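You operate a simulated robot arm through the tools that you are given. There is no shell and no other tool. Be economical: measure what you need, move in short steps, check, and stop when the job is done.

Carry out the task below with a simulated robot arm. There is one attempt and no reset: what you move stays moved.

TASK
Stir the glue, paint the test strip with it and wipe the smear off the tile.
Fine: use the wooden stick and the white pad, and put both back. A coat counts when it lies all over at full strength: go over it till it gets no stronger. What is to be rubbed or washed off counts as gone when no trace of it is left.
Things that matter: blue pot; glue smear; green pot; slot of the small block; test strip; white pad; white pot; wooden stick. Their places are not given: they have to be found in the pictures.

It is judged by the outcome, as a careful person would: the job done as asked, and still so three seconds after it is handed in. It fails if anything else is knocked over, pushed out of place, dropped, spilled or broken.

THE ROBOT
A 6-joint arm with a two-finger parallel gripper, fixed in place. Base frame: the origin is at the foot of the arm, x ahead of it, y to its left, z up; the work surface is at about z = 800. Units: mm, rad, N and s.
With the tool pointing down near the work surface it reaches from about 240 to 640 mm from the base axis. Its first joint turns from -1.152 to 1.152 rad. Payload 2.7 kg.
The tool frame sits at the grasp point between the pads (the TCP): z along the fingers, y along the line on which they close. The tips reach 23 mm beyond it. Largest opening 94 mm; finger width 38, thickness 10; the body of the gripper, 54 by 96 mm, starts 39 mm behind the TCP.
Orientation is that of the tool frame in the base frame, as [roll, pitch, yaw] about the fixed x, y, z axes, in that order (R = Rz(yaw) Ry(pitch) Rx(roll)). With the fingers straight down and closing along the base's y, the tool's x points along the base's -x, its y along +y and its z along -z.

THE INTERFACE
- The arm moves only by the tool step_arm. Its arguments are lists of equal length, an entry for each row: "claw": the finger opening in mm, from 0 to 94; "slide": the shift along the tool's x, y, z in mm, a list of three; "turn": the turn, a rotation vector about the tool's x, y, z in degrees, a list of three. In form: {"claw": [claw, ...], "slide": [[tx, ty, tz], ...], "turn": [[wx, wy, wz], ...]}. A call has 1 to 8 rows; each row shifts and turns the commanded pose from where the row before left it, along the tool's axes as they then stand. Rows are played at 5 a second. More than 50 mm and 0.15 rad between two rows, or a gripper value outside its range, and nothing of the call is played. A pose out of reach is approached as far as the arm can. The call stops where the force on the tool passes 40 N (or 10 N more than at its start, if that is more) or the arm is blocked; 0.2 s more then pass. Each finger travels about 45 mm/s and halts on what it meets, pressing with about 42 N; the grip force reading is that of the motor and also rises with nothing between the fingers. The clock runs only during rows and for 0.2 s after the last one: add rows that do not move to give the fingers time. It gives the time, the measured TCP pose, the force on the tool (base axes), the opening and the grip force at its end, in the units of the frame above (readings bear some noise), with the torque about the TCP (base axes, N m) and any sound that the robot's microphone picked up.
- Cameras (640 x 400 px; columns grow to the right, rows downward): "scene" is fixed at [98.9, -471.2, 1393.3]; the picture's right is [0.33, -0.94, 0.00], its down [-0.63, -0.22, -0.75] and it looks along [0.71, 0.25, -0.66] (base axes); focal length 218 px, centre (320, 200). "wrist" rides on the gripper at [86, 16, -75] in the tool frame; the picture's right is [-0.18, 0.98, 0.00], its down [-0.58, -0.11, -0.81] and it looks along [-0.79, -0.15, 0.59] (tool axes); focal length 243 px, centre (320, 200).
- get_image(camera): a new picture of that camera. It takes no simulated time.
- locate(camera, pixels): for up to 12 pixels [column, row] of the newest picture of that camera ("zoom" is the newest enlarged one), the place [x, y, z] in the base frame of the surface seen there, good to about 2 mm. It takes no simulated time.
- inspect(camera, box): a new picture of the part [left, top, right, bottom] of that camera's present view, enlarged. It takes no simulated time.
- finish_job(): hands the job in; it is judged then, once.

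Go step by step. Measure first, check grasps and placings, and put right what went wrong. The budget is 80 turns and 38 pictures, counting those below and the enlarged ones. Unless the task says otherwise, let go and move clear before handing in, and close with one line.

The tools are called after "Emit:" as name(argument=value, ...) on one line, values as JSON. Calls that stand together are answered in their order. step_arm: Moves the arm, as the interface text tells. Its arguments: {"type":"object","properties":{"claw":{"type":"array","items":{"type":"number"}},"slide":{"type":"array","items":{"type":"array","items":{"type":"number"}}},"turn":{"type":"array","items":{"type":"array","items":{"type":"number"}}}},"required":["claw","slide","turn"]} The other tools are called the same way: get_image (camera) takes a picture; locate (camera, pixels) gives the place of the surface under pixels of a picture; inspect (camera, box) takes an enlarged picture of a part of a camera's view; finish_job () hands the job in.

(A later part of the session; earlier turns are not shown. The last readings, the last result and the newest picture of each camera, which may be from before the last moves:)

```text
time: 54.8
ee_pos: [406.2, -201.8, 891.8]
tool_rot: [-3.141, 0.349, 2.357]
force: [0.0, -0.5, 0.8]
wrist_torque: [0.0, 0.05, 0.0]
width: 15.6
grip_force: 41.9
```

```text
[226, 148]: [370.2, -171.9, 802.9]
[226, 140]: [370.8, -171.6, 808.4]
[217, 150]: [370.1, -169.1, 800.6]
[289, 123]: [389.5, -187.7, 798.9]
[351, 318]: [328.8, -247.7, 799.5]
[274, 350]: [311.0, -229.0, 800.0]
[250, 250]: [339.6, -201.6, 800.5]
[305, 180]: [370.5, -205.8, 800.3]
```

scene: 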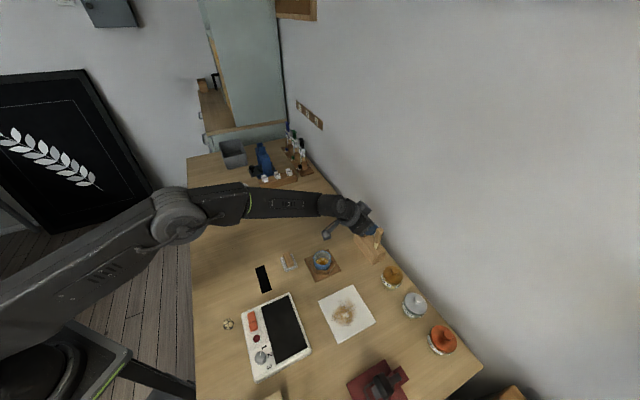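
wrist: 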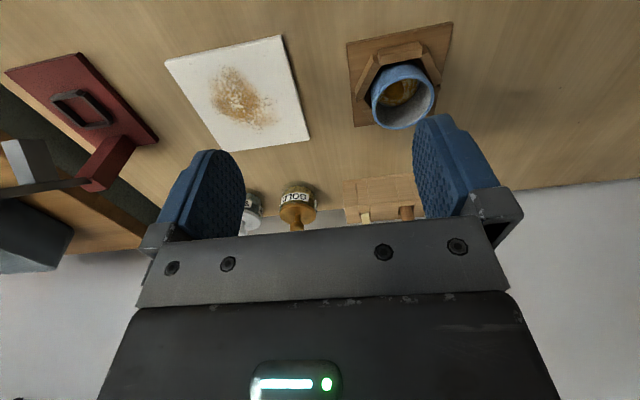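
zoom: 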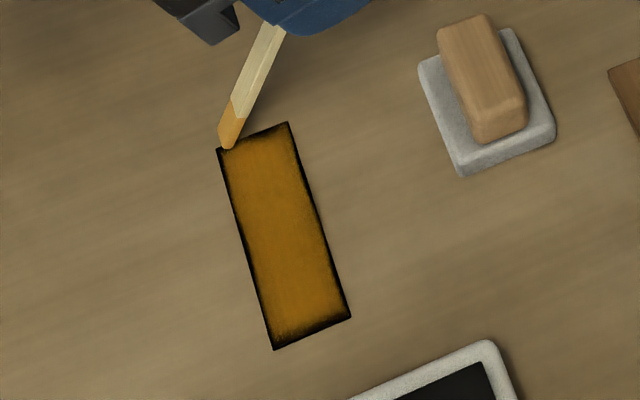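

The tip is at radial 384, lateral 141. I'll trace the perimeter: inner edge, near end, outer edge, far end.

Emit:
step_arm(claw=[10, 10, 10, 10, 10, 10, 10, 10], slide=[[2.2, 0.5, 0.8], [0, -11.8, 0], [0, -11.8, 0], [0, -11.8, 0], [0, -11.8, 0], [0, -11.8, 0], [0, -11.8, 0], [0, -11.8, 0]], turn=[[0, 0, 0], [0, 0, 0], [0, 0, 0], [0, 0, 0], [0, 0, 0], [0, 0, 0], [0, 0, 0], [0, 0, 0]])

Emit:
step_arm(claw=[10, 10, 10, 10], slide=[[-6, 0, 2.18], [-6, 0, 2.18], [-6, 0, 2.18], [-6, 0, 2.18]], turn=[[0, 0, 0], [0, 0, 0], [0, 0, 0], [0, 0, 0]])

Emit:
step_arm(claw=[10, 10, 10, 10, 10, 10, 10], slide=[[0, 11.8, 0], [0, 11.8, 0], [0, 11.8, 0], [0, 11.8, 0], [0, 11.8, 0], [0, 11.8, 0], [0, 11.8, 0]], turn=[[0, 0, 0], [0, 0, 0], [0, 0, 0], [0, 0, 0], [0, 0, 0], [0, 0, 0], [0, 0, 0]])

Emit:
step_arm(claw=[10, 10, 10, 10], slide=[[6, 0, -2.18], [6, 0, -2.18], [6, 0, -2.18], [6, 0, -2.18]], turn=[[0, 0, 0], [0, 0, 0], [0, 0, 0], [0, 0, 0]])

Emit:
inspect(camera="scene", box=[236, 250, 300, 300])

```text
time: 56.6
ee_pos: [347.6, -258.5, 891.1]
tool_rot: [3.14, 0.353, 2.36]
force: [9.8, 6.5, 21.9]
wrist_torque: [1.28, -0.18, -0.48]
width: 16.1
grip_force: 41.4
```

```text
time: 57.6
ee_pos: [364.9, -277.0, 890.3]
tool_rot: [-3.14, 0.347, 2.357]
force: [0.4, 0.1, 0.4]
wrist_torque: [0.01, -0.01, -0.02]
width: 15.9
grip_force: 41.9
```

```text
time: 59.2
ee_pos: [422.8, -218.4, 890.1]
tool_rot: [3.14, 0.35, 2.357]
force: [0.5, 0.6, -0.3]
wrist_torque: [-0.03, -0.02, -0.01]
width: 15.9
grip_force: 41.6
```

```text
time: 60.2
ee_pos: [405.9, -202.1, 891.4]
tool_rot: [3.141, 0.348, 2.356]
force: [0.5, 0.5, -0.5]
wrist_torque: [-0.03, -0.01, 0.01]
width: 15.7
grip_force: 42.5
```

```text
8.00 times, centred on (268, 275) of scene
```

zoom: 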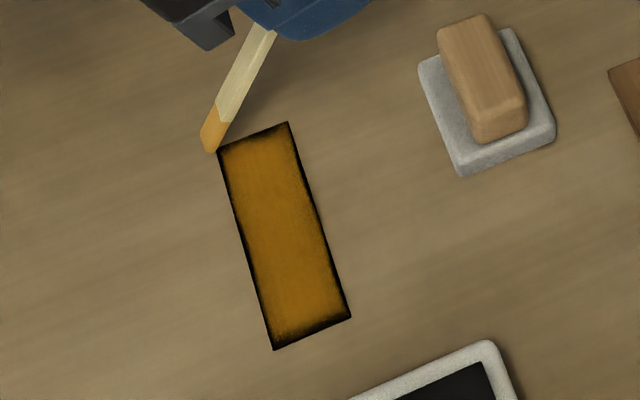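

The stick has swung a little in the grip (tip now off the corner). I'll locate it and redo the edges with lighter, better-placed contact.

Emit:
locate(camera="zoom", pixels=[[210, 152], [208, 145], [215, 138], [203, 142], [222, 122], [270, 35], [300, 170], [338, 290]])

```text
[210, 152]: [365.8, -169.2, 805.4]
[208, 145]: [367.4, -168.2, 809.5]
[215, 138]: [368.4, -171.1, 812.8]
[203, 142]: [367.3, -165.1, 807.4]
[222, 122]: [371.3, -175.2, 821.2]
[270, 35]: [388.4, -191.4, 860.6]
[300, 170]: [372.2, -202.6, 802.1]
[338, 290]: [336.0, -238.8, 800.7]
```

The tip is at radial 378 and about 3.5 mm above, so the last loop hovered. I'll lower it onto the inner edge and retrace with light contact.

Emit:
step_arm(claw=[10, 10, 10, 10, 10, 10, 10, 10], slide=[[-2.7, 1, 4.0], [0, -11.6, 0], [0, -11.6, 0], [0, -11.6, 0], [0, -11.6, 0], [0, -11.6, 0], [0, -11.6, 0], [0, -11.6, 0]], turn=[[0, 0, 0], [0, 0, 0], [0, 0, 0], [0, 0, 0], [0, 0, 0], [0, 0, 0], [0, 0, 0], [0, 0, 0]])

Emit:
step_arm(claw=[10, 10, 10, 10], slide=[[-6, 0, 2.18], [-6, 0, 2.18], [-6, 0, 2.18], [-6, 0, 2.18]], turn=[[0, 0, 0], [0, 0, 0], [0, 0, 0], [0, 0, 0]])

Emit:
inspect(camera="scene", box=[236, 250, 300, 300])

```text
time: 62.0
ee_pos: [350.6, -259.9, 888.1]
tool_rot: [3.142, 0.348, 2.357]
force: [7.2, 4.7, 16.0]
wrist_torque: [0.9, -0.06, -0.4]
width: 16.0
grip_force: 41.9
```

```text
time: 63.0
ee_pos: [369.7, -278.6, 887.6]
tool_rot: [-3.141, 0.348, 2.355]
force: [0.0, 1.1, 0.1]
wrist_torque: [0.0, -0.02, 0.03]
width: 15.9
grip_force: 41.6
```

```text
8.00 times, centred on (268, 275) of scene
```

zoom: 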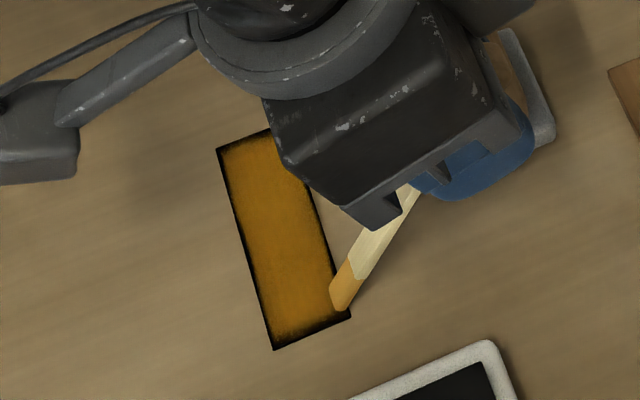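

The near end and outer edge still have a dark margin. I'll locate the tip to redo these with an accurate height and no heavy pressing.

Emit:
locate(camera="zoom", pixels=[[338, 310], [336, 302], [348, 300], [334, 290], [351, 318], [274, 350]])

```text
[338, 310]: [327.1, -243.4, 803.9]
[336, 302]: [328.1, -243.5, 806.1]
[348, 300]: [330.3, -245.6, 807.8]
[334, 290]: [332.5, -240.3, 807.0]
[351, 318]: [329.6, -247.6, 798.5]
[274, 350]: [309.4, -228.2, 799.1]
```

The tip is at radial 404, lateral 59, z ≈ 803. I'll lower it 2 mm and sweep the near end.

Emit:
step_arm(claw=[10, 10, 10, 10, 10], slide=[[-3.1, -1.5, 3.2], [6.35, 0, -2.3], [6.35, 0, -2.3], [6.35, 0, -2.3], [6.35, 0, -2.3]], turn=[[0, 0, 0], [0, 0, 0], [0, 0, 0], [0, 0, 0], [0, 0, 0]])

Emit:
step_arm(claw=[10, 10, 10, 10, 10], slide=[[0.3, 0, 0.7], [-6.35, 0, 2.3], [-6.35, 0, 2.3], [-6.35, 0, 2.3], [-6.35, 0, 2.3]], turn=[[0, 0, 0], [0, 0, 0], [0, 0, 0], [0, 0, 0], [0, 0, 0]])

Emit:
step_arm(claw=[10, 10, 10, 10, 10, 10, 10], slide=[[0, 12, 0], [0, 12, 0], [0, 12, 0], [0, 12, 0], [0, 12, 0], [0, 12, 0], [0, 12, 0]], turn=[[0, 0, 0], [0, 0, 0], [0, 0, 0], [0, 0, 0], [0, 0, 0], [0, 0, 0], [0, 0, 0]])

Emit:
inspect(camera="scene", box=[236, 250, 300, 300])

```text
time: 64.2
ee_pos: [353.0, -265.4, 887.1]
tool_rot: [3.139, 0.352, 2.356]
force: [4.2, -5.3, 13.6]
wrist_torque: [0.13, 0.13, -0.04]
width: 15.9
grip_force: 42.1
```

```text
time: 65.4
ee_pos: [370.9, -283.7, 885.3]
tool_rot: [3.14, 0.349, 2.358]
force: [0.3, -0.7, -0.2]
wrist_torque: [-0.02, -0.01, -0.03]
width: 15.6
grip_force: 41.5
```

```text
time: 67.0
ee_pos: [430.9, -223.8, 885.9]
tool_rot: [-3.14, 0.348, 2.359]
force: [0.3, -0.6, -1.3]
wrist_torque: [0.03, 0.0, -0.01]
width: 15.7
grip_force: 42.6
```

```text
8.00 times, centred on (268, 275) of scene
```

zoom: 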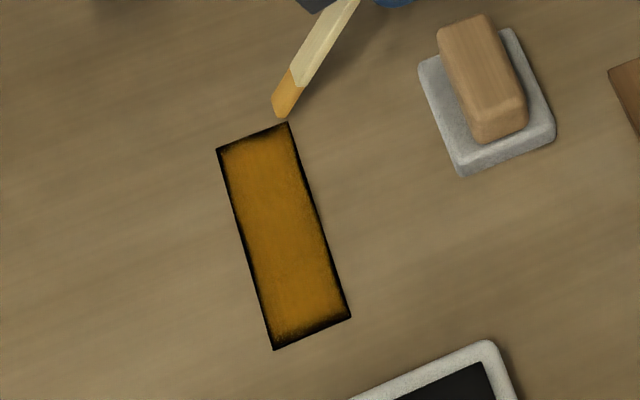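

The margin is similarly dark on all four edges, which may be a rendering fade or a depleted tip. I'll reload with glue and test: first raise and carry the stick back over the pot.

Emit:
step_arm(claw=[10, 10, 10, 10, 10, 10, 10, 10], slide=[[-13.7, 0, -37.6], [-13.7, 0, -37.6], [-31.8, -19.3, 11.5], [-31.8, -19.3, 11.5], [-31.8, -19.3, 11.5], [-31.8, -19.3, 11.5], [0, 0, 0], [0, 0, 0]], turn=[[0, 0, 0], [0, 0, 0], [0, 0, 0], [0, 0, 0], [0, 0, 0], [0, 0, 0], [0, -8, 0], [0, -8, 0]])

Emit:
inspect(camera="scene", box=[240, 230, 352, 300])

```text
time: 68.8
ee_pos: [472.0, -373.5, 966.4]
tool_rot: [3.139, 0.63, 2.356]
force: [0.6, 0.0, -0.6]
wrist_torque: [0.0, -0.05, 0.01]
width: 15.7
grip_force: 41.5
```

```text
5.71 times, centred on (296, 265) of scene
```

zoom: 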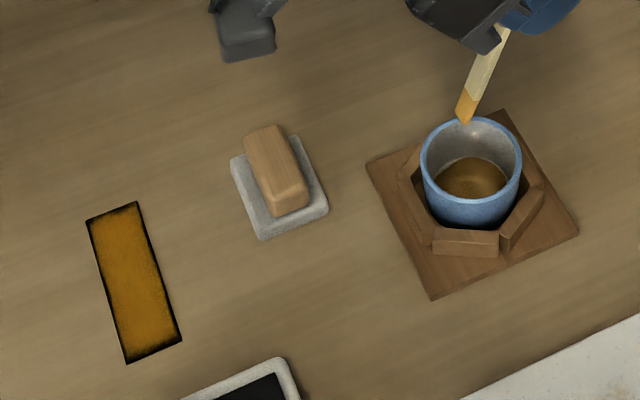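

Emit:
locate(camera="zoom", pixels=[[464, 120], [467, 110], [420, 160], [521, 160], [470, 121], [472, 180], [470, 228]])

```text
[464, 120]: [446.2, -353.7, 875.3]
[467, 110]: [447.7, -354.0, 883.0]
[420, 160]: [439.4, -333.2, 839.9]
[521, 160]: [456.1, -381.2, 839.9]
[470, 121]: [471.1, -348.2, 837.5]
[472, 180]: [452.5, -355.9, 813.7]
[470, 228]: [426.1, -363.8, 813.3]
```

The tip is over the pot. I'll dip it to just above the floor, swirl a little and lift.

Emit:
step_arm(claw=[10, 10, 10, 10, 10, 10, 10, 10], slide=[[6.4, -2, 13.9], [8.8, 0, 12.1], [8.8, 0, 12.1], [8.8, 0, 12.1], [0, 6, 0], [0, -10, 0], [0, 4, 0], [0, 0, 0]], turn=[[0, 0, 0], [0, 0, 0], [0, 0, 0], [0, 0, 0], [0, 0, 0], [0, 0, 0], [0, 0, 0], [0, 0, 0]])

Emit:
step_arm(claw=[10, 10, 10, 10, 10, 10, 10, 10], slide=[[-8.8, 0, -12.1], [-8.8, 0, -12.1], [-8.8, 0, -12.1], [-8.8, 0, -12.1], [-8.8, 0, -12.1], [0, 0, 0], [0, 0, 0], [0, 0, 0]], turn=[[0, 0, 0], [0, 0, 0], [0, 0, 0], [0, 0, 0], [0, 0, 0], [0, 5, 0], [0, 5, 0], [0, 0, 0]])

```text
time: 70.6
ee_pos: [472.6, -377.7, 906.5]
tool_rot: [-3.141, 0.628, 2.357]
force: [-0.1, 0.2, -0.1]
wrist_torque: [-0.04, 0.02, 0.03]
width: 15.6
grip_force: 42.2
```

```text
time: 72.4
ee_pos: [472.1, -377.1, 980.0]
tool_rot: [-3.14, 0.454, 2.359]
force: [0.3, 0.1, -0.6]
wrist_torque: [-0.01, 0.0, 0.0]
width: 15.8
grip_force: 41.9
```

The dip went fine. I'll carry the loaded stick to the outer edge at the far end of the strip at 26° tilt.

Emit:
step_arm(claw=[10, 10, 10, 10, 10], slide=[[39.9, 18.6, -2.6], [39.9, 18.6, -2.6], [39.9, 18.6, -2.6], [39.9, 18.6, -2.6], [0, 0, 0]], turn=[[0, 0, 0], [0, 0, 0], [0, 0, 0], [0, 0, 0], [0, 0, 0]])

Emit:
inspect(camera="scene", box=[236, 240, 300, 300])

```text
time: 73.6
ee_pos: [419.5, -218.5, 921.0]
tool_rot: [3.141, 0.452, 2.357]
force: [0.3, -0.3, -0.7]
wrist_torque: [-0.01, 0.04, 0.02]
width: 15.8
grip_force: 42.1
```

```text
6.67 times, centred on (268, 270) of scene
```

zoom: 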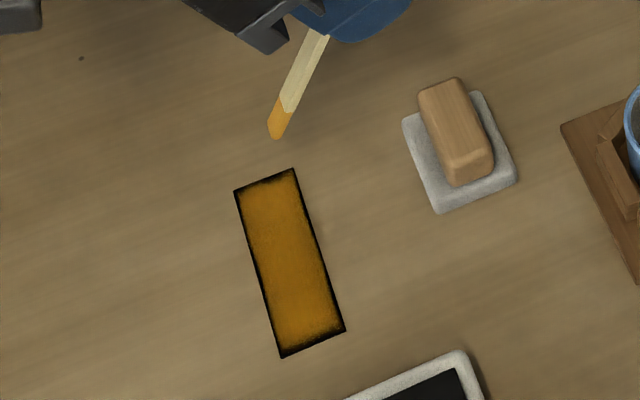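

Emit:
locate(camera="zoom", pixels=[[275, 138], [276, 130], [235, 191], [293, 169], [345, 330], [283, 357]])

```text
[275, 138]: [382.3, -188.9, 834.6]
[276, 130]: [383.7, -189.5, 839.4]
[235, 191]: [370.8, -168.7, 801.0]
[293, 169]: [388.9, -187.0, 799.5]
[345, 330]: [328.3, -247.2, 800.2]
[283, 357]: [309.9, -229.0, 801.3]
```

The tip is at radial 404, lateral 137, z 833.5. I'll lower it to the far outer corner and sweep the outer edge.

Emit:
step_arm(claw=[10, 10, 10], slide=[[5, 2, 13], [5, 2.1, 13], [1.5, 0, 4]], turn=[[0, 0, 0], [0, 0, 0], [0, 0, 0]])

Emit:
step_arm(claw=[10, 10, 10, 10, 10, 10, 10], slide=[[0, -11.9, 0], [0, -11.9, 0], [0, -11.9, 0], [0, -11.9, 0], [0, -11.9, 0], [0, -11.9, 0], [0, -11.9, 0]], turn=[[0, 0, 0], [0, 0, 0], [0, 0, 0], [0, 0, 0], [0, 0, 0], [0, 0, 0], [0, 0, 0]])

Emit:
step_arm(claw=[10, 10, 10, 10, 10, 10, 10], slide=[[0, 11.9, 0], [0, 11.9, 0], [0, 11.9, 0], [0, 11.9, 0], [0, 11.9, 0], [0, 11.9, 0], [0, 11.9, 0]], turn=[[0, 0, 0], [0, 0, 0], [0, 0, 0], [0, 0, 0], [0, 0, 0], [0, 0, 0], [0, 0, 0]])

Emit:
inspect(camera="scene", box=[236, 240, 300, 300])

```text
time: 74.4
ee_pos: [424.8, -219.8, 889.1]
tool_rot: [-3.14, 0.453, 2.357]
force: [-0.2, 0.6, 1.7]
wrist_torque: [0.05, 0.04, -0.01]
width: 15.9
grip_force: 42.1
```

```text
time: 76.0
ee_pos: [365.7, -278.2, 887.6]
tool_rot: [-3.141, 0.454, 2.357]
force: [-0.7, -0.8, -0.2]
wrist_torque: [-0.01, 0.03, 0.03]
width: 15.5
grip_force: 41.6
```

```text
time: 77.6
ee_pos: [425.7, -219.0, 887.7]
tool_rot: [-3.142, 0.456, 2.356]
force: [-0.7, 0.9, 0.5]
wrist_torque: [-0.02, -0.01, 0.01]
width: 15.9
grip_force: 42.3
```

```text
6.67 times, centred on (268, 270) of scene
```

zoom: 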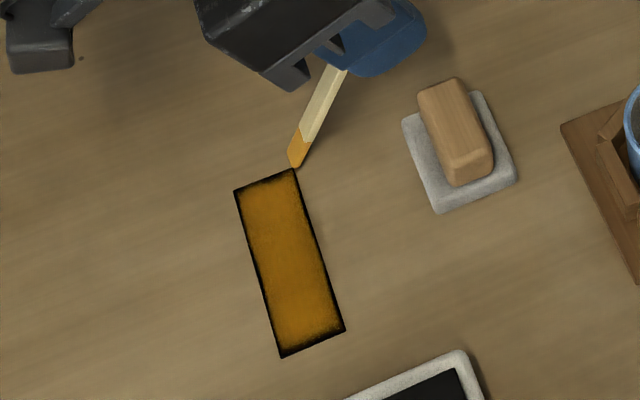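

The outer edge looks unchanged after a loaded, well-placed double pass, so the margin there is a fixed fade in the rendering. To be thorough I'll do one more full coverage with the loaded tip: far end, inner edge, then serpentine passes.

Emit:
step_arm(claw=[10, 10, 10, 10], slide=[[5.66, 0, -2.76], [5.66, 0, -2.76], [5.66, 0, -2.76], [5.66, 0, -2.76]], turn=[[0, 0, 0], [0, 0, 0], [0, 0, 0], [0, 0, 0]])

Emit:
step_arm(claw=[10, 10, 10, 10, 10, 10, 10], slide=[[0, -11.9, 0], [0, -11.9, 0], [0, -11.9, 0], [0, -11.9, 0], [0, -11.9, 0], [0, -11.9, 0], [0, -11.9, 0]], turn=[[0, 0, 0], [0, 0, 0], [0, 0, 0], [0, 0, 0], [0, 0, 0], [0, 0, 0], [0, 0, 0]])

Emit:
step_arm(claw=[10, 10, 10, 10], slide=[[-5.66, 0, 2.76], [-5.66, 0, 2.76], [-5.66, 0, 2.76], [-5.66, 0, 2.76]], turn=[[0, 0, 0], [0, 0, 0], [0, 0, 0], [0, 0, 0]])

Emit:
step_arm(claw=[10, 10, 10, 10], slide=[[6.1, 0.5, -1.9], [5.66, 0, -2.76], [5.66, 0, -2.76], [4, 0, -1.95]], turn=[[0, 0, 0], [0, 0, 0], [0, 0, 0], [0, 0, 0]])

Emit:
step_arm(claw=[10, 10, 10, 10, 10, 10, 10, 10], slide=[[0, 11.8, 0], [0, 11.8, 0], [0, 11.8, 0], [0, 11.8, 0], [0, 11.8, 0], [0, 11.8, 0], [0, 11.8, 0], [-5.4, 0, 2.63]], turn=[[0, 0, 0], [0, 0, 0], [0, 0, 0], [0, 0, 0], [0, 0, 0], [0, 0, 0], [0, 0, 0], [0, 0, 0]])

Emit:
step_arm(claw=[10, 10, 10, 10, 10, 10, 10, 10], slide=[[0, -11.8, 0], [0, -11.8, 0], [0, -11.8, 0], [0, -11.8, 0], [0, -11.8, 0], [0, -11.8, 0], [0, -11.8, 0], [-5.4, 0, 2.63]], turn=[[0, 0, 0], [0, 0, 0], [0, 0, 0], [0, 0, 0], [0, 0, 0], [0, 0, 0], [0, 0, 0], [0, 0, 0]])

Emit:
step_arm(claw=[10, 10, 10, 10, 10, 10, 10, 10], slide=[[0, 11.8, 0], [0, 11.8, 0], [0, 11.8, 0], [0, 11.8, 0], [0, 11.8, 0], [0, 11.8, 0], [0, 11.8, 0], [-5.4, 0, 2.63]], turn=[[0, 0, 0], [0, 0, 0], [0, 0, 0], [0, 0, 0], [0, 0, 0], [0, 0, 0], [0, 0, 0], [0, 0, 0]])

Emit:
inspect(camera="scene", box=[236, 240, 300, 300])

```text
time: 78.6
ee_pos: [407.8, -201.7, 888.5]
tool_rot: [3.14, 0.455, 2.357]
force: [3.4, -3.5, 11.0]
wrist_torque: [0.05, 0.04, -0.02]
width: 15.8
grip_force: 42.5
```

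```text
time: 80.2
ee_pos: [348.7, -260.3, 887.4]
tool_rot: [-3.141, 0.455, 2.357]
force: [8.0, 5.4, 19.7]
wrist_torque: [1.15, -0.03, -0.41]
width: 16.0
grip_force: 42.4
```

```text
time: 81.2
ee_pos: [366.3, -279.2, 888.1]
tool_rot: [-3.142, 0.454, 2.357]
force: [0.9, 0.3, 0.1]
wrist_torque: [-0.02, -0.01, 0.0]
width: 15.7
grip_force: 42.0
```

```text
time: 82.2
ee_pos: [349.0, -260.3, 887.7]
tool_rot: [-3.139, 0.454, 2.357]
force: [0.7, 0.2, -0.8]
wrist_torque: [-0.01, -0.01, 0.0]
width: 15.6
grip_force: 41.8
```

```text
time: 84.0
ee_pos: [413.0, -207.0, 886.4]
tool_rot: [3.141, 0.452, 2.356]
force: [0.5, 0.7, 0.3]
wrist_torque: [0.0, -0.04, 0.01]
width: 15.9
grip_force: 42.4
```

```text
time: 85.8
ee_pos: [358.4, -268.6, 887.0]
tool_rot: [3.141, 0.455, 2.358]
force: [-0.3, -0.2, -1.2]
wrist_torque: [-0.02, 0.05, -0.01]
width: 15.8
grip_force: 41.9
```

```text
time: 87.6
ee_pos: [422.7, -214.4, 887.6]
tool_rot: [3.141, 0.455, 2.358]
force: [-0.2, 0.5, 0.4]
wrist_torque: [0.02, 0.01, 0.02]
width: 15.9
grip_force: 42.0
```

```text
6.67 times, centred on (268, 270) of scene
```

zoom: 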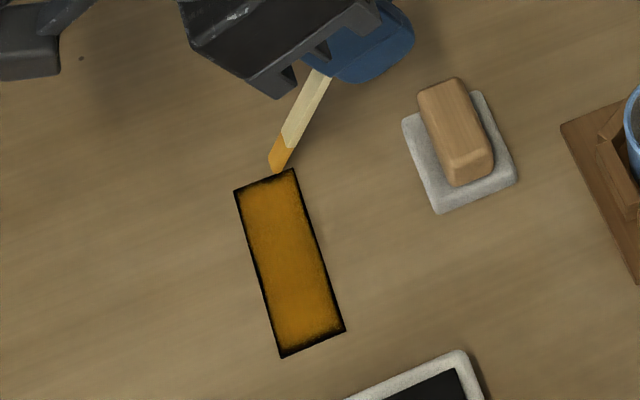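

Further passes change nothing, so the coat is at full strength. I'll locate the stick tip and shaft now to work out its angle in the grip before returning it to its slot.

Emit:
locate(camera="zoom", pixels=[[274, 172], [275, 165], [282, 168], [270, 162], [281, 135], [294, 136], [307, 85], [322, 85], [300, 110]])

```text
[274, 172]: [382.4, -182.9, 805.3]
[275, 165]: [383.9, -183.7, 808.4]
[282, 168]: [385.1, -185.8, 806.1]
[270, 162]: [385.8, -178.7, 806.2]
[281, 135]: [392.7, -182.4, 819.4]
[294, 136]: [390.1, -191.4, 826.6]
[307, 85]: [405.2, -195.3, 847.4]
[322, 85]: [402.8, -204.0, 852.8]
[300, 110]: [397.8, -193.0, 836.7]
```

The stick now leans 57° from the tool axis, so tilting the tool to 57° will make it vertical. I'll lift 100 mm, move out toward the block and start tilting.

Emit:
step_arm(claw=[10, 10, 10, 10, 10, 10, 10, 10], slide=[[-14.6, 0, -30], [-14.6, 0, -30], [-14.6, 0, -30], [-28.8, -23.8, 14], [-28.8, -23.8, 14], [-28.8, -23.8, 14], [-28.8, -23.8, 14], [-28.8, -23.8, 14]], turn=[[0, 0, 0], [0, 0, 0], [0, 0, 0], [0, 0, 0], [0, 0, 0], [0, 0, 0], [0, 0, 0], [0, 0, 0]])

Emit:
step_arm(claw=[10, 10], slide=[[0, 0, 0], [0, 0, 0]], turn=[[0, -7.5, 0], [0, -7.5, 0]])

```text
time: 89.4
ee_pos: [450.6, -412.6, 987.7]
tool_rot: [3.141, 0.454, 2.36]
force: [0.7, -0.5, -0.3]
wrist_torque: [0.0, -0.01, -0.02]
width: 15.8
grip_force: 42.0
```

```text
time: 90.0
ee_pos: [451.1, -410.3, 987.7]
tool_rot: [3.141, 0.717, 2.358]
force: [-0.5, 0.5, 0.7]
wrist_torque: [0.01, 0.04, 0.0]
width: 15.6
grip_force: 42.2
```

Tilt 41° reached. I'll move outward another 100 mm and tilt to 57°.

Emit:
step_arm(claw=[10, 10, 10, 10, 10], slide=[[-28.4, 0, 18.1], [-28.4, 0, 18.1], [-28.4, 0, 18.1], [0, 0, 0], [0, 0, 0]], turn=[[0, 0, 0], [0, 0, 0], [0, 0, 0], [0, -8, 0], [0, -8, 0]])

```text
time: 91.2
ee_pos: [519.2, -487.1, 1005.4]
tool_rot: [-3.128, 0.899, 2.355]
force: [-0.1, -0.8, -0.2]
wrist_torque: [-0.02, 0.0, 0.0]
width: 15.7
grip_force: 42.8
out of reach, approached as far as the arm can: row 5
```

Tilt is 51.5° here. I'll move closer over the slot and lower, where more tilt should be available.

Emit:
step_arm(claw=[10, 10, 10, 10], slide=[[10.2, 3, 19.3], [10.2, 3, 19.3], [0, 0, 0], [0, 0, 0]], turn=[[0, 0, 0], [0, 0, 0], [0, -4, 0], [0, 0, 0]])

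Emit:
inspect(camera="scene", box=[340, 200, 404, 260])

```text
time: 92.2
ee_pos: [536.2, -504.0, 972.6]
tool_rot: [-3.106, 0.931, 2.351]
force: [0.0, -0.1, -0.3]
wrist_torque: [0.01, -0.01, 0.03]
width: 15.6
grip_force: 42.0
out of reach, approached as far as the arm can: row 3
```

```text
6.67 times, centred on (372, 230) of scene
```

zoom: 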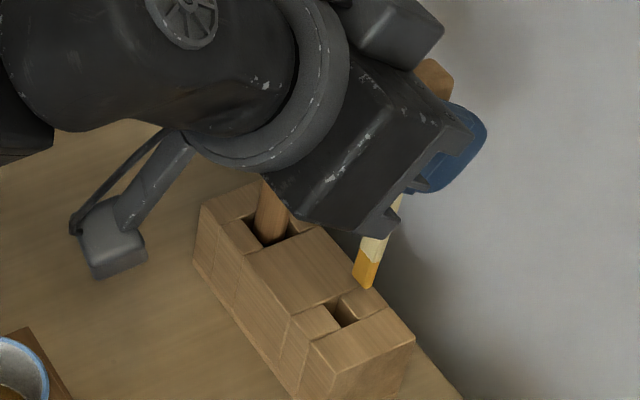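

Tilt is now 53° with the stick close to vertical. I'll measure tip, shaft and slot opening in this zoom.

Emit:
locate(camera="zoom", pixels=[[365, 288], [357, 270], [372, 275], [384, 235], [375, 237], [366, 262], [380, 250], [338, 298], [358, 320], [322, 308], [342, 327], [345, 313]])

```text
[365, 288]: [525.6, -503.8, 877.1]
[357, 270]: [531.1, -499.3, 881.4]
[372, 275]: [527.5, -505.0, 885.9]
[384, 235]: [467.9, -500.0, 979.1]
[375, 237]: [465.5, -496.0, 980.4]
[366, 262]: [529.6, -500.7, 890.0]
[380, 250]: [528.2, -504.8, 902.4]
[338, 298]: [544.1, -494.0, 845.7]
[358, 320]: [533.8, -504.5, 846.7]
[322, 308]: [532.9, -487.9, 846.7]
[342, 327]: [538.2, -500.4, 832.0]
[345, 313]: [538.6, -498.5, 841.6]
```

Tip centre is about lateral 19, and the slot centre is at radial 728, lateral 28. I'll shift +8.5 laterally and 2 mm inward, then lower toward the mouth.

Emit:
step_arm(claw=[10, 10, 10], slide=[[1.2, 4.5, -1.6], [0, 4, 0], [11.2, 0, 8.4]], turn=[[0, 0, 0], [0, 0, 0], [0, 0, 0]])

```text
time: 93.0
ee_pos: [540.1, -505.3, 964.2]
tool_rot: [-3.124, 0.968, 2.354]
force: [-1.0, 0.3, -0.2]
wrist_torque: [-0.04, 0.03, 0.01]
width: 15.7
grip_force: 41.9
out of reach, approached as far as the arm can: row 1
```

The arm is approximating a slightly unreachable pose. I'll hold to let it settle and read the actual pose.

Emit:
step_arm(claw=[10, 10], slide=[[0, 0, 0], [0, 0, 0]], turn=[[0, 0, 0], [0, 0, 0]])

Emit:
locate(camera="zoom", pixels=[[365, 288], [330, 303]])

```text
time: 93.6
ee_pos: [539.9, -505.1, 963.0]
tool_rot: [-3.126, 0.967, 2.358]
force: [-0.2, 0.0, -0.2]
wrist_torque: [-0.03, 0.01, -0.01]
width: 15.7
grip_force: 42.0
```

```text
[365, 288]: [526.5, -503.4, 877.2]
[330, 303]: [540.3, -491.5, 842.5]
```

It settled at radial 739, lateral 24.6, tilt 55°. I'll ease tilt by 1°, shift 8 mm inward and 5 mm laterally, go 8 mm down, and verify with a picture.

Emit:
step_arm(claw=[10, 10, 10, 10], slide=[[0, 0, 0], [2.25, 2.5, -3.3], [2.25, 2.5, -3.3], [6.6, 0, 4.6]], turn=[[0, 1, 0], [0, 0, 0], [0, 0, 0], [0, 0, 0]])

Emit:
inspect(camera="scene", box=[352, 220, 400, 260])

```text
time: 94.6
ee_pos: [538.4, -495.9, 955.8]
tool_rot: [-3.125, 0.951, 2.356]
force: [-0.8, 0.3, 0.4]
wrist_torque: [0.02, 0.02, 0.02]
width: 15.7
grip_force: 41.9
```

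```text
10.00 times, centred on (376, 240) of scene
```

zoom: 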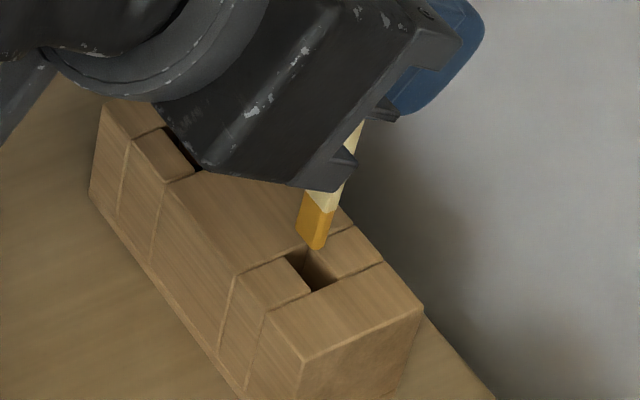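

Emit:
locate(camera="zoom", pixels=[[314, 249], [299, 236], [311, 240], [323, 246], [304, 205], [330, 212], [285, 258], [310, 244], [310, 293], [341, 279], [302, 200], [318, 215]])

```text
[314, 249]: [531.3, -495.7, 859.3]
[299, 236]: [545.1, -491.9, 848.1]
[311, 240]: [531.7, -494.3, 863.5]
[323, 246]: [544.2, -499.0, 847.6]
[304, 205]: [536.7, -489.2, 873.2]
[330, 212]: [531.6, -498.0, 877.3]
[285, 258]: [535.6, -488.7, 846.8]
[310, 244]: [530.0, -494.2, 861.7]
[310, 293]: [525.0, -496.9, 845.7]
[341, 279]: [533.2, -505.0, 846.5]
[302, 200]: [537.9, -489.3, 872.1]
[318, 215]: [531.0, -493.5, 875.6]
```

The blade spans lateral 25.5–34 at radial ~727 and the slot spans lateral 20–35, radial 722–734. I'll shift 2 mm laterally and 1 mm outward, then lower into the slot.

Emit:
step_arm(claw=[10, 10, 10, 10, 10], slide=[[-0.6, -2, 0.8], [6.5, 0, 4.65], [6.5, 0, 4.65], [6.5, 0, 4.65], [0, 0, 0]], turn=[[0, 0, 0], [0, 0, 0], [0, 0, 0], [0, 0, 0], [0, 0, 0]])

```text
time: 95.8
ee_pos: [537.5, -497.7, 932.2]
tool_rot: [-3.126, 0.951, 2.353]
force: [0.2, 0.3, -0.1]
wrist_torque: [-0.01, -0.03, 0.01]
width: 15.6
grip_force: 41.4
```

No contact with the tip about 12 mm inside the slot. I'll continue down.

Emit:
step_arm(claw=[10, 10, 10, 10, 10], slide=[[4.9, 0, 3.5], [4.9, 0, 3.5], [4.9, 0, 3.5], [3.3, 0, 2.3], [0, 0, 0]], turn=[[0, 0, 0], [0, 0, 0], [0, 0, 0], [0, 0, 0], [0, 0, 0]])

```text
time: 97.0
ee_pos: [537.7, -498.9, 910.0]
tool_rot: [-3.123, 0.952, 2.356]
force: [0.4, -0.2, 0.1]
wrist_torque: [0.01, 0.04, 0.02]
width: 15.8
grip_force: 41.6
```

Still free at z 910. I'll ease down the last few mm to feel the floor.

Emit:
step_arm(claw=[10, 10, 10], slide=[[2.4, 0, 1.75], [2, 0, 1.4], [0, 0, 0]], turn=[[0, 0, 0], [0, 0, 0], [0, 0, 0]])

```text
time: 97.8
ee_pos: [537.0, -498.1, 903.4]
tool_rot: [-3.125, 0.951, 2.357]
force: [-0.5, 0.0, 0.4]
wrist_torque: [0.01, 0.02, 0.0]
width: 15.9
grip_force: 42.1
```

Emit:
step_arm(claw=[10, 10, 10], slide=[[1.6, 0, 1.2], [1.2, 0, 0.9], [0, 0, 0]], turn=[[0, 0, 0], [0, 0, 0], [0, 0, 0]])

```text
time: 98.6
ee_pos: [538.0, -497.6, 902.4]
tool_rot: [-3.122, 0.952, 2.357]
force: [0.3, 0.5, 1.3]
wrist_torque: [0.0, 0.0, -0.01]
width: 15.8
grip_force: 42.1
```

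Light contact begins, so the stick is seated. I'll open and back straight out along the tool axis.

Emit:
step_arm(claw=[20, 35, 45, 45, 45, 45, 45, 45], slide=[[0, 0, 0], [0, 0, 0], [0, 0, 0], [0, 0, 0], [0, 0, -25], [0, 0, -35], [0, 0, -35], [0, 0, -35]], turn=[[0, 0, 0], [0, 0, 0], [0, 0, 0], [0, 0, 0], [0, 0, 0], [0, 0, 0], [0, 0, 0], [0, 0, 0]])

```text
time: 100.4
ee_pos: [479.7, -400.8, 974.4]
tool_rot: [-3.115, 0.948, 2.356]
force: [0.7, -0.1, 0.6]
wrist_torque: [0.01, 0.0, -0.01]
width: 45.2
grip_force: 0.1
out of reach, approached as far as the arm can: row 5, 7
```

I'm clear of the stick. Now I'll bring the tool back to vertical for the pad.

Emit:
step_arm(claw=[60, 75, 75, 75, 75, 75, 75], slide=[[0, 0, -10], [0, 0, 0], [0, 0, 0], [0, 0, 0], [0, 0, 0], [0, 0, 0], [0, 0, 0]], turn=[[0, 7.5, 0], [0, 7.8, 0], [0, 7.8, 0], [0, 7.8, 0], [0, 7.8, 0], [0, 7.8, 0], [0, 7.8, 0]])

```text
time: 102.0
ee_pos: [470.2, -431.0, 1004.0]
tool_rot: [-3.027, 0.467, 2.282]
force: [-0.1, 1.1, -0.5]
wrist_torque: [-0.01, 0.01, 0.01]
width: 75.1
grip_force: 0.1
out of reach, approached as far as the arm can: row 2, 3, 4, 5, 6
```

The pose went off a bit (reach limits). I'll pull inward first, then finish straightening.

Emit:
step_arm(claw=[75, 75, 75], slide=[[35.7, 0, -18], [35.7, 0, -18], [35.7, 0, -18]], turn=[[0, 0, 0], [0, 0, 0], [0, 0, 0]])

```text
time: 102.8
ee_pos: [398.0, -337.0, 1001.3]
tool_rot: [-3.024, 0.467, 2.282]
force: [0.4, 0.4, 0.1]
wrist_torque: [0.02, -0.01, -0.01]
width: 74.9
grip_force: 0.1
```

I'll straighten to vertical with the exact relative turns, then look with the picture.

Emit:
step_arm(claw=[75, 75, 75, 75, 75, 75], slide=[[0, 0, 0], [0, 0, 0], [0, 0, 0], [0, 0, 0], [0, 0, 0], [0, 0, 0]], turn=[[-6.7, 0, 0], [0, 6.7, 0], [0, 6.7, 0], [0, 6.7, 0], [0, 6.7, 0], [0, 0, -4.2]])

Emit:
inspect(camera="scene", box=[240, 205, 420, 345])

```text
time: 104.2
ee_pos: [397.6, -337.0, 1002.5]
tool_rot: [-3.141, 0.0, 2.355]
force: [-0.6, 0.5, -0.1]
wrist_torque: [0.01, -0.02, -0.01]
width: 75.0
grip_force: 0.0
```

```text
2.86 times, centred on (330, 275) of scene
```

zoom: 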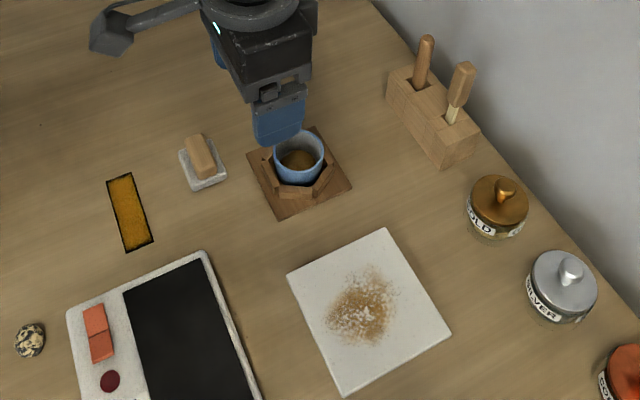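

The stick and scoop stand in the block, the strip is coated, and the pot is in place. I'll locate the pad handle and the smear extents.

Emit:
locate(camera="zoom", pixels=[[186, 139], [202, 134], [215, 172], [198, 178], [228, 176], [195, 190], [326, 318], [368, 264], [398, 298], [360, 345], [360, 310], [341, 290]])

Emit:
locate(camera="zoom", pixels=[[287, 276], [386, 229], [451, 334], [344, 394], [330, 343], [385, 335], [180, 155], [212, 141], [206, 165], [192, 146], [463, 66], [426, 38]])

```text
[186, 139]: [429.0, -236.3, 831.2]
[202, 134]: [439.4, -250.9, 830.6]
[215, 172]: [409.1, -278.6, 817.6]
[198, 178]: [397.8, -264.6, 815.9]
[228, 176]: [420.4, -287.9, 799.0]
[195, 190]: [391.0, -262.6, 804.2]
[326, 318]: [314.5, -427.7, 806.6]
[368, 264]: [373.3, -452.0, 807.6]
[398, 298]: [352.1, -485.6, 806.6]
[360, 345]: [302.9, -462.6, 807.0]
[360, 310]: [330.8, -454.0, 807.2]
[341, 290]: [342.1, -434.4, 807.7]
```

```text
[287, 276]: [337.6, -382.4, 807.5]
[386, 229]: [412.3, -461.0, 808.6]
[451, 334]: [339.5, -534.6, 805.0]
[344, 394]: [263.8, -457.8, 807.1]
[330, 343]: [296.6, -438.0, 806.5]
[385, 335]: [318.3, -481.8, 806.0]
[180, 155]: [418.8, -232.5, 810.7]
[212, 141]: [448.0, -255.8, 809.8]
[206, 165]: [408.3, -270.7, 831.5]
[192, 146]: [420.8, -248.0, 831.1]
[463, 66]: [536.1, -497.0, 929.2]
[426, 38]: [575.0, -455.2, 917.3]
```

The stick top reads 929, as originally. The pad handle centre is at radial 479, lateral 114.5, top z 831, about 41 mm long laterally. I'll move above it and descend with the fingers straddling its ends.

Emit:
step_arm(claw=[75, 75, 75, 75, 75, 75], slide=[[20.2, 35.9, 0], [20.2, 35.8, 0], [0, 0, 40], [0, 0, 40], [0, 0, 40], [0, 0, 20]], turn=[[0, 0, 0], [0, 0, 0], [0, 0, 0], [0, 0, 0], [0, 0, 0], [0, 0, 0]])

Emit:
step_arm(claw=[75, 75, 60, 45, 35, 30, 30, 30], slide=[[0, 0, 12], [0, 0, 11.5], [0, 0, 0], [0, 0, 0], [0, 0, 0], [0, 0, 0], [0, 0, 0], [0, 0, 0]], turn=[[0, 0, 0], [0, 0, 0], [0, 0, 0], [0, 0, 0], [0, 0, 0], [0, 0, 0], [0, 0, 0], [0, 0, 0]])

```text
time: 105.6
ee_pos: [420.4, -257.9, 860.8]
tool_rot: [-3.141, 0.001, 2.355]
force: [0.3, 0.8, 0.3]
wrist_torque: [0.01, 0.03, 0.01]
width: 75.1
grip_force: 0.1
```

```text
time: 107.4
ee_pos: [420.2, -258.2, 838.2]
tool_rot: [-3.14, 0.0, 2.357]
force: [-0.6, -0.3, 0.6]
wrist_torque: [0.01, -0.03, 0.0]
width: 44.5
grip_force: 41.9
```

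The pad handle is gripped (44.5 mm) with the TCP at (420.3,-258,838.2). I'll lift it, carry it to the tile and lower to just above the smear.

Emit:
step_arm(claw=[30, 30, 30, 30, 30, 30, 30, 30], slide=[[0, 0, -15], [0, 0, -30], [0, 0, -25], [-12.8, -44.1, 0], [-12.8, -44.1, 0], [-12.8, -44.1, 0], [-12.8, -44.1, 0], [0, 0, 0]], turn=[[0, 0, 0], [0, 0, 0], [0, 0, 0], [0, 0, 0], [0, 0, 0], [0, 0, 0], [0, 0, 0], [0, 0, 0]])

Emit:
step_arm(claw=[30, 30, 30, 30], slide=[[0, 0, 30], [0, 0, 28], [0, 0, 5], [0, 0, 0]], turn=[[0, 0, 0], [0, 0, 0], [0, 0, 0], [0, 0, 0]])

```text
time: 109.2
ee_pos: [332.5, -419.4, 909.2]
tool_rot: [3.141, -0.002, 2.356]
force: [0.4, -1.1, -0.4]
wrist_torque: [-0.03, -0.01, 0.02]
width: 44.4
grip_force: 42.4
```

```text
time: 109.8
ee_pos: [332.4, -419.2, 860.6]
tool_rot: [-3.14, 0.003, 2.356]
force: [0.7, -0.4, 4.4]
wrist_torque: [0.07, -0.01, -0.01]
width: 44.7
grip_force: 42.1
stopped in row 3: the force on the tool passed its limit at 55 N (the readings are from after the stop); the commanded pose is now the measured one
```

Contact came at z 860, earlier than expected. I'll check with an enlarged scene view.

Emit:
inspect(camera="scene", box=[270, 245, 398, 345])

```text
4.00 times, centred on (334, 295) of scene
```

zoom: 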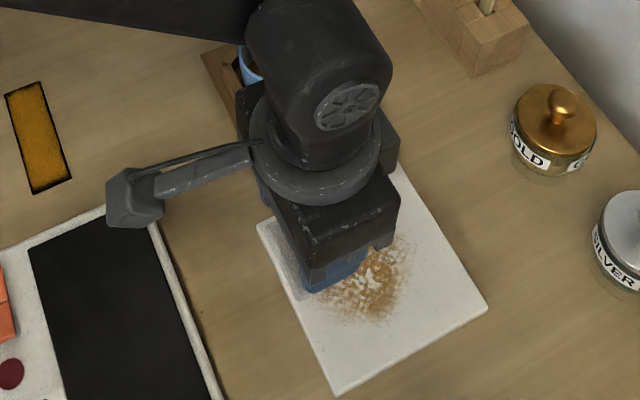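

Only an edge of the pad shows near (285,260). I'll measure heights there.

Emit:
locate(camera="zoom", pixels=[[272, 225], [280, 240], [285, 255], [290, 270], [297, 285], [303, 298], [275, 250], [288, 285], [310, 285], [345, 262], [265, 215], [330, 290]])

```text
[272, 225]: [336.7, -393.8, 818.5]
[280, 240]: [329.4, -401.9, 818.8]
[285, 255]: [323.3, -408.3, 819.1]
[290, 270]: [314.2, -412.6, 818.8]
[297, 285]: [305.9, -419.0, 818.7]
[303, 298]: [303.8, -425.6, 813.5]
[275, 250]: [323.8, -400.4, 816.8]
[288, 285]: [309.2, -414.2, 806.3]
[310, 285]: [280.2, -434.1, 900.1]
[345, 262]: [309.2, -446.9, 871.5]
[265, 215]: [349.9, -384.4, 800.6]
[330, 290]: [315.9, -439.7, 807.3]
```

The pad lies flat on the tile (top z 819) under the gripper; the handle just slid down in the fingers. I'll open, lower to get a deeper grip and close again.

Emit:
step_arm(claw=[55, 70, 70, 70, 70], slide=[[0, 0, 0], [0, 0, 0], [0, 0, 0], [0, 0, 8], [0, 0, 7.5]], turn=[[0, 0, 0], [0, 0, 0], [0, 0, 0], [0, 0, 0], [0, 0, 0]])

Emit:
step_arm(claw=[60, 45, 35, 30, 30, 30], slide=[[0, 0, 0], [0, 0, 0], [0, 0, 0], [0, 0, 0], [0, 0, 0], [0, 0, 0]], turn=[[0, 0, 0], [0, 0, 0], [0, 0, 0], [0, 0, 0], [0, 0, 0], [0, 0, 0]])

```text
time: 111.0
ee_pos: [331.8, -419.8, 843.0]
tool_rot: [-3.14, 0.001, 2.356]
force: [-0.6, 0.0, 0.4]
wrist_torque: [0.0, -0.01, 0.04]
width: 70.0
grip_force: 0.1
```

```text
time: 112.5
ee_pos: [332.5, -419.3, 842.4]
tool_rot: [-3.14, 0.002, 2.356]
force: [1.3, -1.7, 1.9]
wrist_torque: [0.06, -0.04, -0.02]
width: 45.0
grip_force: 42.3
```

Regripped at z 842.4. I'll press lightly and wipe: strokes along the lateral direction, stepping outward.

Emit:
step_arm(claw=[30, 30, 30, 30, 30, 30, 30, 30], slide=[[0, 0, 2], [0, -11, 0], [0, -11, 0], [0, -11, 0], [0, -11, 0], [0, -5, 0], [-7, 0, 0], [-6, 0, 0]], turn=[[0, 0, 0], [0, 0, 0], [0, 0, 0], [0, 0, 0], [0, 0, 0], [0, 0, 0], [0, 0, 0], [0, 0, 0]])

```text
time: 114.2
ee_pos: [303.9, -463.1, 841.4]
tool_rot: [-3.137, 0.0, 2.355]
force: [-13.5, 5.7, 28.1]
wrist_torque: [0.22, 0.31, 0.04]
width: 44.9
grip_force: 41.9
```

It's pressing at 28 N, so I'll lighten by 0.8 mm and continue the serpentine.

Emit:
step_arm(claw=[30, 30, 30, 30, 30, 30, 30, 30], slide=[[0, 5, -0.8], [0, 12, 0], [0, 12, 0], [0, 12, 0], [0, 11, 0], [-6.5, 0, 0], [-6.5, 0, 0], [0, 0, 0]], turn=[[0, 0, 0], [0, 0, 0], [0, 0, 0], [0, 0, 0], [0, 0, 0], [0, 0, 0], [0, 0, 0], [0, 0, 0]])

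Emit:
step_arm(claw=[30, 30, 30, 30, 30, 30, 30, 30], slide=[[0, -10, 0], [0, -11, 0], [0, -11, 0], [0, -11, 0], [0, -9, 0], [-6.5, 0, 0], [-6.5, 0, 0], [0, 0, 0]], turn=[[0, 0, 0], [0, 0, 0], [0, 0, 0], [0, 0, 0], [0, 0, 0], [0, 0, 0], [0, 0, 0], [0, 0, 0]])

Emit:
step_arm(claw=[30, 30, 30, 30, 30, 30, 30, 30], slide=[[0, 10, 0], [0, 11, 0], [0, 11, 0], [0, 11, 0], [0, 9, 0], [-6.5, 0, 0], [-6.5, 0, 0], [0, 0, 0]], turn=[[0, 0, 0], [0, 0, 0], [0, 0, 0], [0, 0, 0], [0, 0, 0], [0, 0, 0], [0, 0, 0], [0, 0, 0]])

Emit:
step_arm(claw=[30, 30, 30, 30, 30, 30], slide=[[0, -10, 0], [0, -11, 0], [0, -11, 0], [0, -11, 0], [0, -9, 0], [0, 0, 0]], turn=[[0, 0, 0], [0, 0, 0], [0, 0, 0], [0, 0, 0], [0, 0, 0], [0, 0, 0]])

```text
time: 116.0
ee_pos: [353.4, -432.6, 842.0]
tool_rot: [3.142, 0.002, 2.355]
force: [-4.4, 12.0, 25.8]
wrist_torque: [0.35, 0.12, 0.0]
width: 44.8
grip_force: 42.3
```

```text
time: 117.8
ee_pos: [322.9, -481.5, 843.2]
tool_rot: [-3.14, 0.004, 2.354]
force: [-8.8, 1.7, 18.1]
wrist_torque: [0.04, 0.26, 0.01]
width: 44.9
grip_force: 42.4
```

```text
time: 119.7
ee_pos: [371.7, -452.9, 842.0]
tool_rot: [3.141, 0.001, 2.357]
force: [-3.7, 9.5, 20.0]
wrist_torque: [0.25, 0.03, 0.0]
width: 44.8
grip_force: 41.8
```

```text
time: 121.0
ee_pos: [333.8, -490.4, 842.5]
tool_rot: [-3.139, 0.002, 2.356]
force: [4.6, 3.7, 15.2]
wrist_torque: [0.13, -0.15, 0.02]
width: 44.8
grip_force: 41.8
```

The first coverage is complete (radial 531→583). I'll go over it again on the way back inward, with the same strokes.

Emit:
step_arm(claw=[30, 30, 30, 30, 30, 30, 30, 30], slide=[[0, 10, 0], [0, 11, 0], [0, 11, 0], [0, 11, 0], [0, 9, 0], [6, 0, 0], [6, 0, 0], [0, 0, 0]], turn=[[0, 0, 0], [0, 0, 0], [0, 0, 0], [0, 0, 0], [0, 0, 0], [0, 0, 0], [0, 0, 0], [0, 0, 0]])

Emit:
step_arm(claw=[30, 30, 30, 30, 30, 30, 30, 30], slide=[[0, -10, 0], [0, -11, 0], [0, -11, 0], [0, -11, 0], [0, -9, 0], [6, 0, 0], [6, 0, 0], [0, 0, 0]], turn=[[0, 0, 0], [0, 0, 0], [0, 0, 0], [0, 0, 0], [0, 0, 0], [0, 0, 0], [0, 0, 0], [0, 0, 0]])

Emit:
step_arm(claw=[30, 30, 30, 30, 30, 30, 30, 30], slide=[[0, 10, 0], [0, 11, 0], [0, 11, 0], [0, 11, 0], [0, 9, 0], [6, 0, 0], [6, 0, 0], [0, 0, 0]], turn=[[0, 0, 0], [0, 0, 0], [0, 0, 0], [0, 0, 0], [0, 0, 0], [0, 0, 0], [0, 0, 0], [0, 0, 0]])

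Emit:
step_arm(claw=[30, 30, 30, 30, 30, 30, 30, 30], slide=[[0, -10, 0], [0, -11, 0], [0, -11, 0], [0, -11, 0], [0, -9, 0], [6, 0, 0], [6, 0, 0], [0, 0, 0]], turn=[[0, 0, 0], [0, 0, 0], [0, 0, 0], [0, 0, 0], [0, 0, 0], [0, 0, 0], [0, 0, 0], [0, 0, 0]])

Emit:
step_arm(claw=[30, 30, 30, 30, 30, 30], slide=[[0, 10, 0], [0, 11, 0], [0, 11, 0], [0, 11, 0], [0, 9, 0], [0, 0, 0]], turn=[[0, 0, 0], [0, 0, 0], [0, 0, 0], [0, 0, 0], [0, 0, 0], [0, 0, 0]])

```text
time: 122.8
ee_pos: [363.5, -445.1, 843.1]
tool_rot: [-3.141, 0.003, 2.356]
force: [6.4, -0.3, 13.9]
wrist_torque: [0.0, -0.2, 0.01]
width: 44.9
grip_force: 42.1
```

```text
time: 124.7
ee_pos: [316.6, -475.1, 841.7]
tool_rot: [-3.14, 0.006, 2.358]
force: [2.9, -7.8, 16.9]
wrist_torque: [-0.1, -0.08, 0.03]
width: 44.8
grip_force: 42.1
```

```text
time: 126.5
ee_pos: [346.3, -428.8, 842.1]
tool_rot: [-3.14, 0.005, 2.359]
force: [8.9, -0.6, 17.5]
wrist_torque: [0.06, -0.22, -0.04]
width: 45.1
grip_force: 42.1
```

```text
time: 128.2
ee_pos: [300.1, -457.4, 842.8]
tool_rot: [-3.139, 0.001, 2.355]
force: [2.3, -5.7, 12.8]
wrist_torque: [-0.16, -0.07, 0.01]
width: 44.8
grip_force: 42.2
```

```text
time: 129.7
ee_pos: [337.8, -419.5, 842.8]
tool_rot: [-3.141, 0.002, 2.356]
force: [-4.7, -5.6, 20.9]
wrist_torque: [-0.12, 0.19, -0.01]
width: 45.0
grip_force: 42.1
```

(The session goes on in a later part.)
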